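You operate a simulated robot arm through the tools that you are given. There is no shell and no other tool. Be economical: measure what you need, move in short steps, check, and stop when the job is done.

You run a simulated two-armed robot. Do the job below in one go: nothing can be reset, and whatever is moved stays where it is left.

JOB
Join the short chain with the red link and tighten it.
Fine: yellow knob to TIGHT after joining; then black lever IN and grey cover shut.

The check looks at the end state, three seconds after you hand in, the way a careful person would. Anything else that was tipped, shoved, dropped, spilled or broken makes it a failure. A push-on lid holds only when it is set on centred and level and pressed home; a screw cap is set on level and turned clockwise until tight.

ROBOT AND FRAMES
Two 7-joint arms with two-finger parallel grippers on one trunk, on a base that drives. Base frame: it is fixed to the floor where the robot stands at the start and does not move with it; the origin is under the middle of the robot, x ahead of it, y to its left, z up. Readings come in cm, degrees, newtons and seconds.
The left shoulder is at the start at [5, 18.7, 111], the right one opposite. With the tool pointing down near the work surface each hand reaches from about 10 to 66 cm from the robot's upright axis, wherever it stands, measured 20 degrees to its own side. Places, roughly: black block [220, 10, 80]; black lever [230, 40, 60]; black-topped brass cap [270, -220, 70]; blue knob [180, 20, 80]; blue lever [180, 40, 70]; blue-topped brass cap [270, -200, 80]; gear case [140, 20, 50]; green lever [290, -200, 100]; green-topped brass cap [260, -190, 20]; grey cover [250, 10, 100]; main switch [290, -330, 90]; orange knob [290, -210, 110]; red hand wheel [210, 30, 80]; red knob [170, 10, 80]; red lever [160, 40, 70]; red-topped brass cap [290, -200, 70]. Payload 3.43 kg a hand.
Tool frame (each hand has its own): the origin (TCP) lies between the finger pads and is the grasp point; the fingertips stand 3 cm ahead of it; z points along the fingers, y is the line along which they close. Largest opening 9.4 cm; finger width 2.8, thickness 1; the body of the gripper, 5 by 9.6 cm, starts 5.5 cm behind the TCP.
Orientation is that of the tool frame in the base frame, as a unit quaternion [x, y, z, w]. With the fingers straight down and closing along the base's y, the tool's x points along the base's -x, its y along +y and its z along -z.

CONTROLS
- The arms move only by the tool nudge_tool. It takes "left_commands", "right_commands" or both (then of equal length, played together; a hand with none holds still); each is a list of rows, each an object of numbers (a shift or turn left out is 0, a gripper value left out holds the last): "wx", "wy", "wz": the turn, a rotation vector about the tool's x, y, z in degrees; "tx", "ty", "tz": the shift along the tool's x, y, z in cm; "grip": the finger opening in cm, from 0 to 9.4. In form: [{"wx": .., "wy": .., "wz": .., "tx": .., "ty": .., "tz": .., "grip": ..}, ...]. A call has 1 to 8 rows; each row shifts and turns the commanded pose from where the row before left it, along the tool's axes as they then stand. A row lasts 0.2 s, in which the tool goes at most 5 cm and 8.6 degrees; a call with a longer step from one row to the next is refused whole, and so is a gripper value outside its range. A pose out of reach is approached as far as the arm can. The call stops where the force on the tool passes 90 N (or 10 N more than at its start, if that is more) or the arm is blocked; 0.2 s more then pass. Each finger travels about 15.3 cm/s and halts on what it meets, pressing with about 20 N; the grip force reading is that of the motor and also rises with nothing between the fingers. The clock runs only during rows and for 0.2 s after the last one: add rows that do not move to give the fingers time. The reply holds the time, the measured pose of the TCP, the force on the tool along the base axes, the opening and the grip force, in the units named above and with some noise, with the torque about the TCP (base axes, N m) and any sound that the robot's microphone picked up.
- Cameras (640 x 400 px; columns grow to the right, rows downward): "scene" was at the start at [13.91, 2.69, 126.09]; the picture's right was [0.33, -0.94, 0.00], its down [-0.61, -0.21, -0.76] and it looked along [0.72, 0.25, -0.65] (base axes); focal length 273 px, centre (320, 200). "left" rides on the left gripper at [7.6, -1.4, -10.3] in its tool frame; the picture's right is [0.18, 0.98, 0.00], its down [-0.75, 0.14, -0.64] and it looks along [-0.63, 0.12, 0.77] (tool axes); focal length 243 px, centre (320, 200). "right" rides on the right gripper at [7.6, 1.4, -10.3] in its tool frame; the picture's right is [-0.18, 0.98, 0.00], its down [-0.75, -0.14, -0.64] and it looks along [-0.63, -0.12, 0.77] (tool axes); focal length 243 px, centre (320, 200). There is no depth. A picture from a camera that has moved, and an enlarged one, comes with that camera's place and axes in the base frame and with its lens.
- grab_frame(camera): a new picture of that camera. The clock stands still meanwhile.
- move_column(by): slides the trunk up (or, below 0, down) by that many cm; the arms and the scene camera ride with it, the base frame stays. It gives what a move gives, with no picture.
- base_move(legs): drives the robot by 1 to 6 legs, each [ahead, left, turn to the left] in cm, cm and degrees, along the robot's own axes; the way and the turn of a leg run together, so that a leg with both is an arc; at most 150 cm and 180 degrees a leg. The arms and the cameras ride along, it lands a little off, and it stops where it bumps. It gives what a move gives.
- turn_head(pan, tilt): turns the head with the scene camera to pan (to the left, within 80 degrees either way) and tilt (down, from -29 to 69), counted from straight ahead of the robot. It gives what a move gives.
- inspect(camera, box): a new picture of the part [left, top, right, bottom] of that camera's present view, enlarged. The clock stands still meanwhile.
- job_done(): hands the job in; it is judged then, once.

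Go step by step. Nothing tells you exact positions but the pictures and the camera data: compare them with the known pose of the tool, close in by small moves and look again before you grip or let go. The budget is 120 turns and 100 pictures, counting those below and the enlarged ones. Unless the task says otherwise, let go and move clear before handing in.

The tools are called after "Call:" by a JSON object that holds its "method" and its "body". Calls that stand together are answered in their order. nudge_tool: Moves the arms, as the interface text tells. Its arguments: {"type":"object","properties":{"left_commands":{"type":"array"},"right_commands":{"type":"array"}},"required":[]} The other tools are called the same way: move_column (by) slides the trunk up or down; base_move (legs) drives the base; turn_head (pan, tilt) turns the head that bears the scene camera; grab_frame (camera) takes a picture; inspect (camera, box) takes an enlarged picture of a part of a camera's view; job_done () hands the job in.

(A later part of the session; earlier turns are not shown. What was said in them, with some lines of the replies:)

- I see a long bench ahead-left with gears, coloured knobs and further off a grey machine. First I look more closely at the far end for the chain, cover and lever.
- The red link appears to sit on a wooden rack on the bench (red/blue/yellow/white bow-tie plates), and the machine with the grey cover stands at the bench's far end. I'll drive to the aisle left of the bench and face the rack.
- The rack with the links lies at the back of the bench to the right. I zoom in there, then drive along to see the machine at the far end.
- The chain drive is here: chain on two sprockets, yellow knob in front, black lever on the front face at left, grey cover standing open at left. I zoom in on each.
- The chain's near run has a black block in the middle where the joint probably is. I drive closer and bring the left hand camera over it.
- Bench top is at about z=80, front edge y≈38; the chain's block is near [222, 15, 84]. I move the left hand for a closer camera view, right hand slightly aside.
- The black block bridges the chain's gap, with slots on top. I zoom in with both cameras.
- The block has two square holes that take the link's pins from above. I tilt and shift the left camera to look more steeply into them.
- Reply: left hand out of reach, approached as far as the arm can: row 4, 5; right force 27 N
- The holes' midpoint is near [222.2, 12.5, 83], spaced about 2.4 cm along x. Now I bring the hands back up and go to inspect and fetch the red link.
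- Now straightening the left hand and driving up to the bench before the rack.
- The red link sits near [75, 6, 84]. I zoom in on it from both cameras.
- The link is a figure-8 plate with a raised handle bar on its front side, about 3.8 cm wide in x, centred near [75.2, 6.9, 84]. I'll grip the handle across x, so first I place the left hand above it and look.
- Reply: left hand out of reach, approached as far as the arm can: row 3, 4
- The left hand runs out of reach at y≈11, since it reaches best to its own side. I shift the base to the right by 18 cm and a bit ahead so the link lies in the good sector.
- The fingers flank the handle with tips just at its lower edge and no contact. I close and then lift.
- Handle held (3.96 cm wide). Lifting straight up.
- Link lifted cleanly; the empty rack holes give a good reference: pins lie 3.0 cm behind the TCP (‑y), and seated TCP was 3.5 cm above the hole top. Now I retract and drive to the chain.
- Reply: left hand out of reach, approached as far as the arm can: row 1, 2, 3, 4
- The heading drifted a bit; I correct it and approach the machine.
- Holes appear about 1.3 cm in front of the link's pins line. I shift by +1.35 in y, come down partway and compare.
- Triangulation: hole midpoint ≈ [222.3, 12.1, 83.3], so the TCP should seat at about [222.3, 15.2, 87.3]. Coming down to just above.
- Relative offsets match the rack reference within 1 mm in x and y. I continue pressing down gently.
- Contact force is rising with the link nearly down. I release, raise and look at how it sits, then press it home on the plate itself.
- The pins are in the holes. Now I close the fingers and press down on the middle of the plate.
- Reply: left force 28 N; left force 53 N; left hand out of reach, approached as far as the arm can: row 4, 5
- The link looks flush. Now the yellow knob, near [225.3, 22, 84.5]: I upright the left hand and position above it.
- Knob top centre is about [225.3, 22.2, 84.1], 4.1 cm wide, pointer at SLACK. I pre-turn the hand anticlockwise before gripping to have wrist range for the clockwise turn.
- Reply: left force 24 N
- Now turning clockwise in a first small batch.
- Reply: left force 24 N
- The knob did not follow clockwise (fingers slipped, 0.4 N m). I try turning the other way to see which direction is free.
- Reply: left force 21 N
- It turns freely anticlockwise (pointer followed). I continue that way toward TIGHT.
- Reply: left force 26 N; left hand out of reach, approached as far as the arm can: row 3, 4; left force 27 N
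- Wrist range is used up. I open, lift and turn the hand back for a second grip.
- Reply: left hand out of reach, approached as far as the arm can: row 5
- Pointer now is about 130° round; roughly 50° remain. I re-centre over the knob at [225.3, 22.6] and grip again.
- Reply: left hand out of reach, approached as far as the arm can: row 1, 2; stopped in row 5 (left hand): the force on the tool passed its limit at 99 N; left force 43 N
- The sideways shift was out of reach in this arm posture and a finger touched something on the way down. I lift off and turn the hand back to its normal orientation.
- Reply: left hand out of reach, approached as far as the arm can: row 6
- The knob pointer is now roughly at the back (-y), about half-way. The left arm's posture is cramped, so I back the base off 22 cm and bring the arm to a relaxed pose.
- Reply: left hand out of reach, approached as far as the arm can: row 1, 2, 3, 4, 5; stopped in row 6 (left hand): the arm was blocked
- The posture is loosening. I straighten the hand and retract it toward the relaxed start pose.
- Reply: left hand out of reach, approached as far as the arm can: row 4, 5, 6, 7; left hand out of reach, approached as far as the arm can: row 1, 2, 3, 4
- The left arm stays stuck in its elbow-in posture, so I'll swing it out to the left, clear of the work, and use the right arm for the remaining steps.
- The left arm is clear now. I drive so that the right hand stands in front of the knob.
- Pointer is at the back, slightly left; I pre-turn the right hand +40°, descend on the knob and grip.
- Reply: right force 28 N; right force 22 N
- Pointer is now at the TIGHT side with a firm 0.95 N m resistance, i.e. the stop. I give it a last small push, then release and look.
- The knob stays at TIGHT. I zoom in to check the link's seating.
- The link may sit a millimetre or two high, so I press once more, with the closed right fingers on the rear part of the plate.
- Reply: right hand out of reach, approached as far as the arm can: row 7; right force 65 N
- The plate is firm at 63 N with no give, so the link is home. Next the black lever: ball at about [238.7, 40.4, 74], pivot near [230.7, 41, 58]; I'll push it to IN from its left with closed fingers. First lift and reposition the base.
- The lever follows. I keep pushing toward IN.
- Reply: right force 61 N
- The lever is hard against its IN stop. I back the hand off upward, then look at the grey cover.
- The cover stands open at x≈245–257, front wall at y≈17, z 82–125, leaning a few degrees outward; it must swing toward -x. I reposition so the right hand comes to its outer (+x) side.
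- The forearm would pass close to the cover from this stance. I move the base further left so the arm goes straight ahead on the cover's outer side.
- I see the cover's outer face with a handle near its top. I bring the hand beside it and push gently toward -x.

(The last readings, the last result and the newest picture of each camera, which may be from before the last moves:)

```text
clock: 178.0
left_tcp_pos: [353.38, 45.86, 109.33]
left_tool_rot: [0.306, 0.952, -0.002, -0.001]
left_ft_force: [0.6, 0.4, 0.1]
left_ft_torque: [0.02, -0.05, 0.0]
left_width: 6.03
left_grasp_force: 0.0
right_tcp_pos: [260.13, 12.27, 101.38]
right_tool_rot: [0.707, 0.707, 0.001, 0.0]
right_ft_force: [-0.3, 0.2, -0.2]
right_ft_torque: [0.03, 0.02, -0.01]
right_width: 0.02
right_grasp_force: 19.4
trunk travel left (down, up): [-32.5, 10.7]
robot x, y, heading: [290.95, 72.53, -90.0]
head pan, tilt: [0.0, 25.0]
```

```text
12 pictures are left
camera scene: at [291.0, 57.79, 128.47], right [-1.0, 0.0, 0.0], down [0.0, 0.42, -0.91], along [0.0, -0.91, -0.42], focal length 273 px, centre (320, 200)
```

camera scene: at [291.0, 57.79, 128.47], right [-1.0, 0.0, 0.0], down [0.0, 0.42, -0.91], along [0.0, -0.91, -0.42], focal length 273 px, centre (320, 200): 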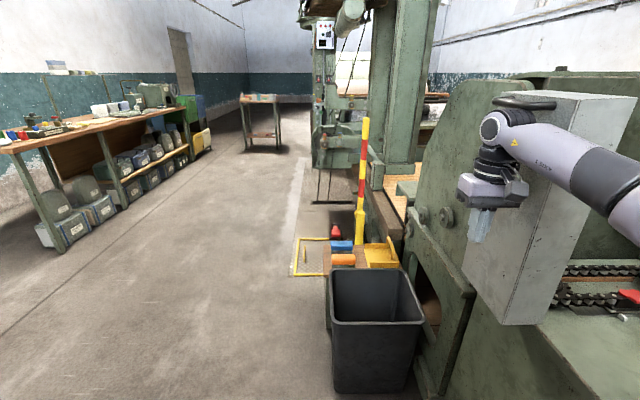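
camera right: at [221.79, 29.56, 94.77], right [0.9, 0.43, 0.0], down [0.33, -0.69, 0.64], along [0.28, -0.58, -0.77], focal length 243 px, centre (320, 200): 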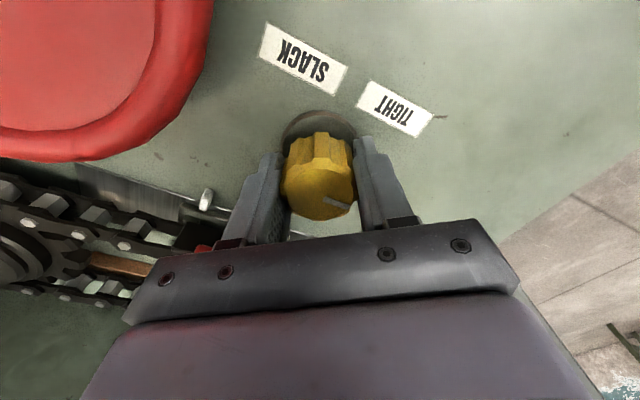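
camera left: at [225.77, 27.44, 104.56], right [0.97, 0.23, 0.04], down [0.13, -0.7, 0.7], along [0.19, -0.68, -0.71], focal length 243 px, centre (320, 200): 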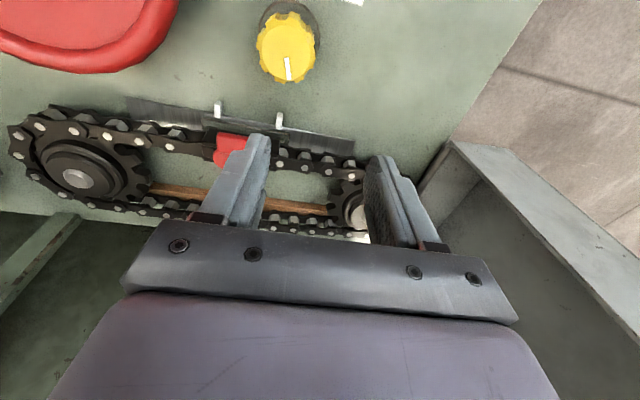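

The cover is starting to move with almost no force. I keep pushing in small steps.

Call:
{"method": "nudge_tool", "body": {"right_commands": [{"ty": -2}, {"ty": -2}, {"ty": -2}, {"ty": 0}, {"ty": 0}]}}

Call:
{"method": "turn_head", "body": {"pan": -30, "tilt": 30}}

Call:
{"method": "grab_frame", "body": {"camera": "scene"}}

```text
clock: 179.2
left_tcp_pos: [353.42, 45.9, 109.14]
left_tool_rot: [0.307, 0.952, -0.002, -0.002]
left_ft_force: [-0.1, -0.2, 0.6]
left_ft_torque: [-0.02, 0.02, 0.01]
left_width: 6.01
left_grasp_force: 0.1
right_tcp_pos: [257.21, 12.09, 101.52]
right_tool_rot: [0.706, 0.708, 0.0, 0.0]
right_ft_force: [3.8, -0.4, 1.9]
right_ft_torque: [0.11, 0.31, -0.06]
right_width: 0.0
right_grasp_force: 20.1
right hand out of reach, approached as far as the arm can: row 2, 3
trunk travel left (down, up): [-32.5, 10.7]
robot x, y, heading: [291.0, 73.17, -90.2]
head pan, tilt: [0.0, 25.0]
```

```text
clock: 180.1
left_tcp_pos: [353.44, 45.99, 109.3]
left_tool_rot: [0.307, 0.952, -0.002, -0.002]
left_ft_force: [0.2, 0.1, 0.0]
left_ft_torque: [-0.03, 0.01, 0.0]
left_width: 6.04
left_grasp_force: 0.1
right_tcp_pos: [257.17, 12.14, 101.43]
right_tool_rot: [0.706, 0.708, 0.001, 0.0]
right_ft_force: [2.7, -0.3, 1.2]
right_ft_torque: [0.07, 0.27, -0.04]
right_width: 0.01
right_grasp_force: 20.3
trunk travel left (down, up): [-32.5, 10.7]
robot x, y, heading: [290.74, 72.77, -90.4]
head pan, tilt: [-30.0, 30.0]
```

```text
11 pictures are left
camera scene: at [286.55, 59.2, 127.69], right [-0.87, 0.5, 0.0], down [0.25, 0.43, -0.87], along [-0.43, -0.75, -0.5], focal length 273 px, centre (320, 200)
```

scene: 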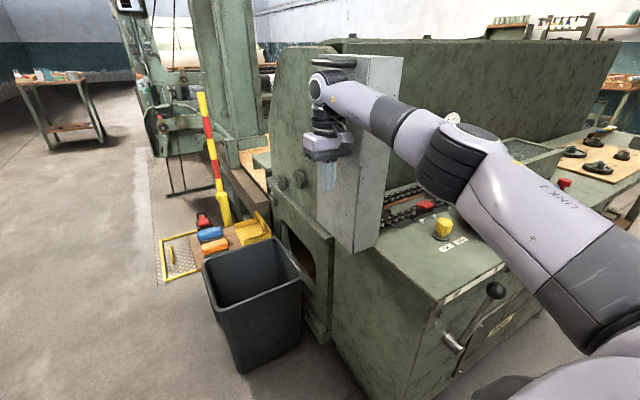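

Contact now, and the arm is at its reach; I push on by driving the base sideways in small legs.

Call:
{"method": "base_move", "body": {"legs": [[0, -7, 0]]}}

Call:
{"method": "grab_frame", "body": {"camera": "scene"}}

```text
clock: 181.4
left_tcp_pos: [346.49, 45.94, 109.3]
left_tool_rot: [0.308, 0.952, -0.003, -0.001]
left_ft_force: [-0.7, 0.1, 0.2]
left_ft_torque: [0.01, 0.0, 0.01]
left_width: 6.0
left_grasp_force: 0.0
right_tcp_pos: [250.41, 12.18, 101.46]
right_tool_rot: [0.706, 0.708, 0.0, 0.0]
right_ft_force: [0.3, -0.4, -0.2]
right_ft_torque: [0.02, -0.01, -0.01]
right_width: 0.01
right_grasp_force: 19.3
trunk travel left (down, up): [-32.5, 10.7]
robot x, y, heading: [284.18, 73.11, -90.4]
head pan, tilt: [-30.0, 30.0]
```

```text
10 pictures are left
camera scene: at [279.64, 59.21, 127.68], right [-0.86, 0.5, 0.0], down [0.25, 0.43, -0.87], along [-0.43, -0.75, -0.5], focal length 273 px, centre (320, 200)
```

scene: 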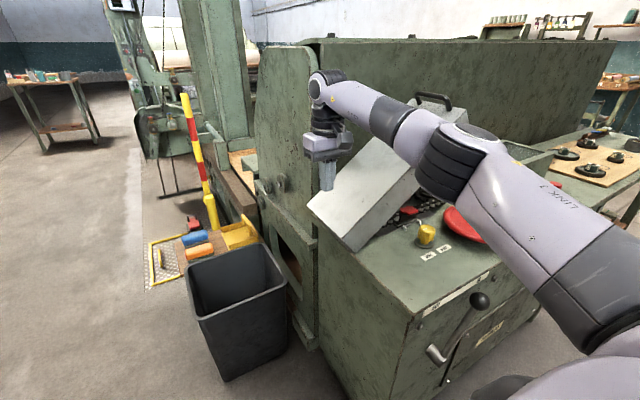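

The cover has gone past vertical and is lowering by itself, gently. I let time pass and look.

Call:
{"method": "nudge_tool", "body": {"right_commands": [{"tz": -1}, {"tz": 0}, {"tz": 0}, {"tz": 0}, {"tz": 0}, {"tz": 0}, {"tz": 0}, {"tz": 0}]}}

Call:
{"method": "grab_frame", "body": {"camera": "scene"}}

```text
clock: 183.2
left_tcp_pos: [346.5, 45.92, 109.15]
left_tool_rot: [0.307, 0.952, -0.003, -0.001]
left_ft_force: [0.6, -0.5, 0.6]
left_ft_torque: [0.0, 0.0, 0.01]
left_width: 6.02
left_grasp_force: 0.1
right_tcp_pos: [250.35, 12.22, 102.46]
right_tool_rot: [0.707, 0.707, 0.0, 0.0]
right_ft_force: [-0.2, -1.0, -0.5]
right_ft_torque: [0.04, 0.0, -0.02]
right_width: 0.01
right_grasp_force: 20.6
trunk travel left (down, up): [-32.5, 10.7]
robot x, y, heading: [284.32, 72.97, -89.9]
head pan, tilt: [-30.0, 30.0]
```

```text
9 pictures are left
camera scene: at [279.68, 59.21, 127.68], right [-0.86, 0.5, 0.0], down [0.25, 0.43, -0.87], along [-0.43, -0.75, -0.5], focal length 273 px, centre (320, 200)
```

scene: 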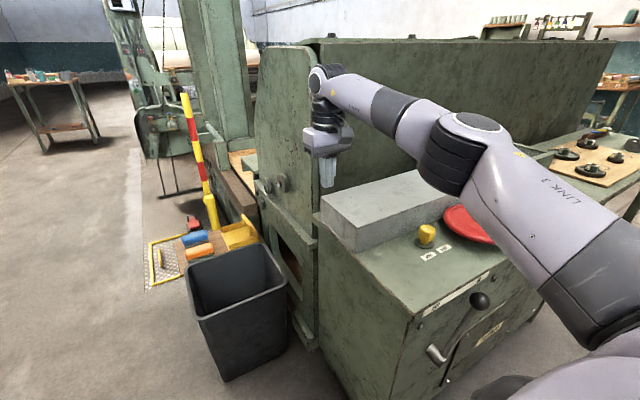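

The cover has come down over the chain. I move clear and inspect the final state.

Call:
{"method": "base_move", "body": {"legs": [[-25, 0, 0]]}}

Call:
{"method": "inspect", "body": {"camera": "scene", "box": [280, 100, 520, 300]}}

```text
clock: 185.0
left_tcp_pos: [346.68, 70.9, 109.35]
left_tool_rot: [0.303, 0.953, -0.002, -0.002]
left_ft_force: [0.7, 0.2, -1.2]
left_ft_torque: [-0.02, 0.01, 0.01]
left_width: 6.0
left_grasp_force: 0.2
right_tcp_pos: [250.83, 36.64, 102.47]
right_tool_rot: [0.705, 0.709, -0.001, 0.001]
right_ft_force: [0.0, 1.0, 0.3]
right_ft_torque: [-0.04, 0.01, 0.01]
right_width: 0.0
right_grasp_force: 20.0
trunk travel left (down, up): [-32.5, 10.7]
robot x, y, heading: [284.15, 97.63, -89.8]
head pan, tilt: [-30.0, 30.0]
```

```text
2.00 times, centred on (400, 200) of scene
camera zoom: at [279.74, 83.81, 127.69], right [-0.87, 0.5, 0.0], down [0.25, 0.43, -0.87], along [-0.43, -0.75, -0.5], focal length 546 px, centre (160, 200)
```

zoom: 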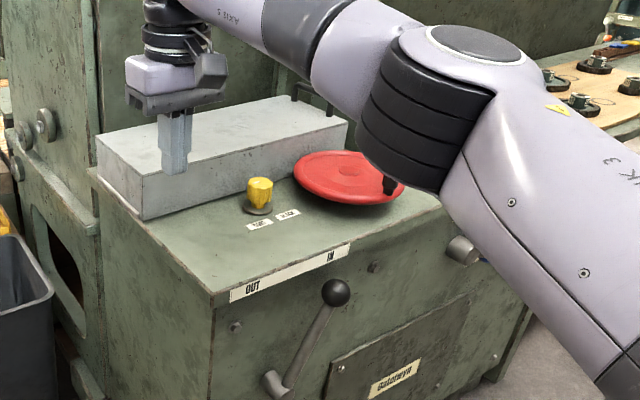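

Cover is flat on the bench, lever at IN. I move further back and check the knob pointer once more.

Call:
{"method": "base_move", "body": {"legs": [[-15, 0, 0]]}}

Call:
{"method": "inspect", "body": {"camera": "scene", "box": [330, 150, 490, 250]}}

```text
clock: 186.4
left_tcp_pos: [346.63, 85.79, 109.3]
left_tool_rot: [0.303, 0.953, -0.002, -0.002]
left_ft_force: [0.4, 0.1, 0.0]
left_ft_torque: [-0.02, 0.02, 0.03]
left_width: 6.0
left_grasp_force: 0.0
right_tcp_pos: [250.79, 51.38, 102.69]
right_tool_rot: [0.705, 0.709, 0.0, 0.0]
right_ft_force: [-0.8, 0.0, 0.6]
right_ft_torque: [-0.04, -0.01, 0.0]
right_width: 0.0
right_grasp_force: 20.0
trunk travel left (down, up): [-32.5, 10.7]
robot x, y, heading: [284.16, 112.08, -89.7]
head pan, tilt: [-30.0, 30.0]
```

```text
4.00 times, centred on (410, 200) of scene
camera zoom: at [279.71, 98.62, 127.69], right [-0.87, 0.5, 0.0], down [0.25, 0.43, -0.87], along [-0.43, -0.75, -0.5], focal length 1091 px, centre (-40, 200)
```

zoom: 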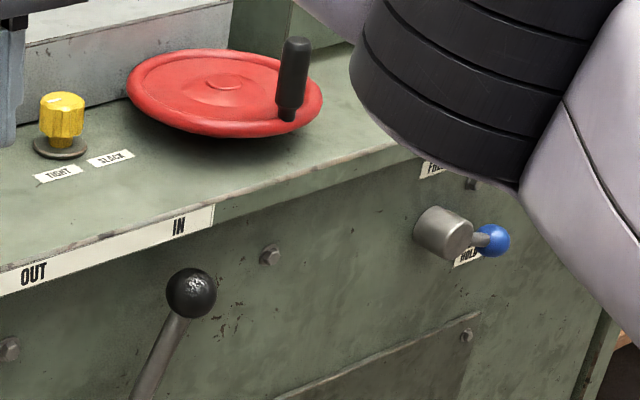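

The link is seated, the knob reads TIGHT, the lever rests under IN at its stop and the cover is flat; both hands are empty and clear, so I hand in.

Call:
{"method": "job_done", "body": {}}

```text
The job is handed in.
```

I joined the chain with the red link and turned the yellow knob to TIGHT. The black lever is IN at its stop and the grey cover is shut. The result of the check has not come back to me.

- **Bump:** while I was turning the knob, a left finger came down on something, most likely the knob or chain, at about 99 N. It may have turned the knob back a little. I saw no damage, and the knob then turned fully to TIGHT.
- **Link:** it did not move when I pressed it at about 63 N, so I took it as fully seated.
- **Cover:** I pushed it past upright, and it came down the rest of the way by itself.
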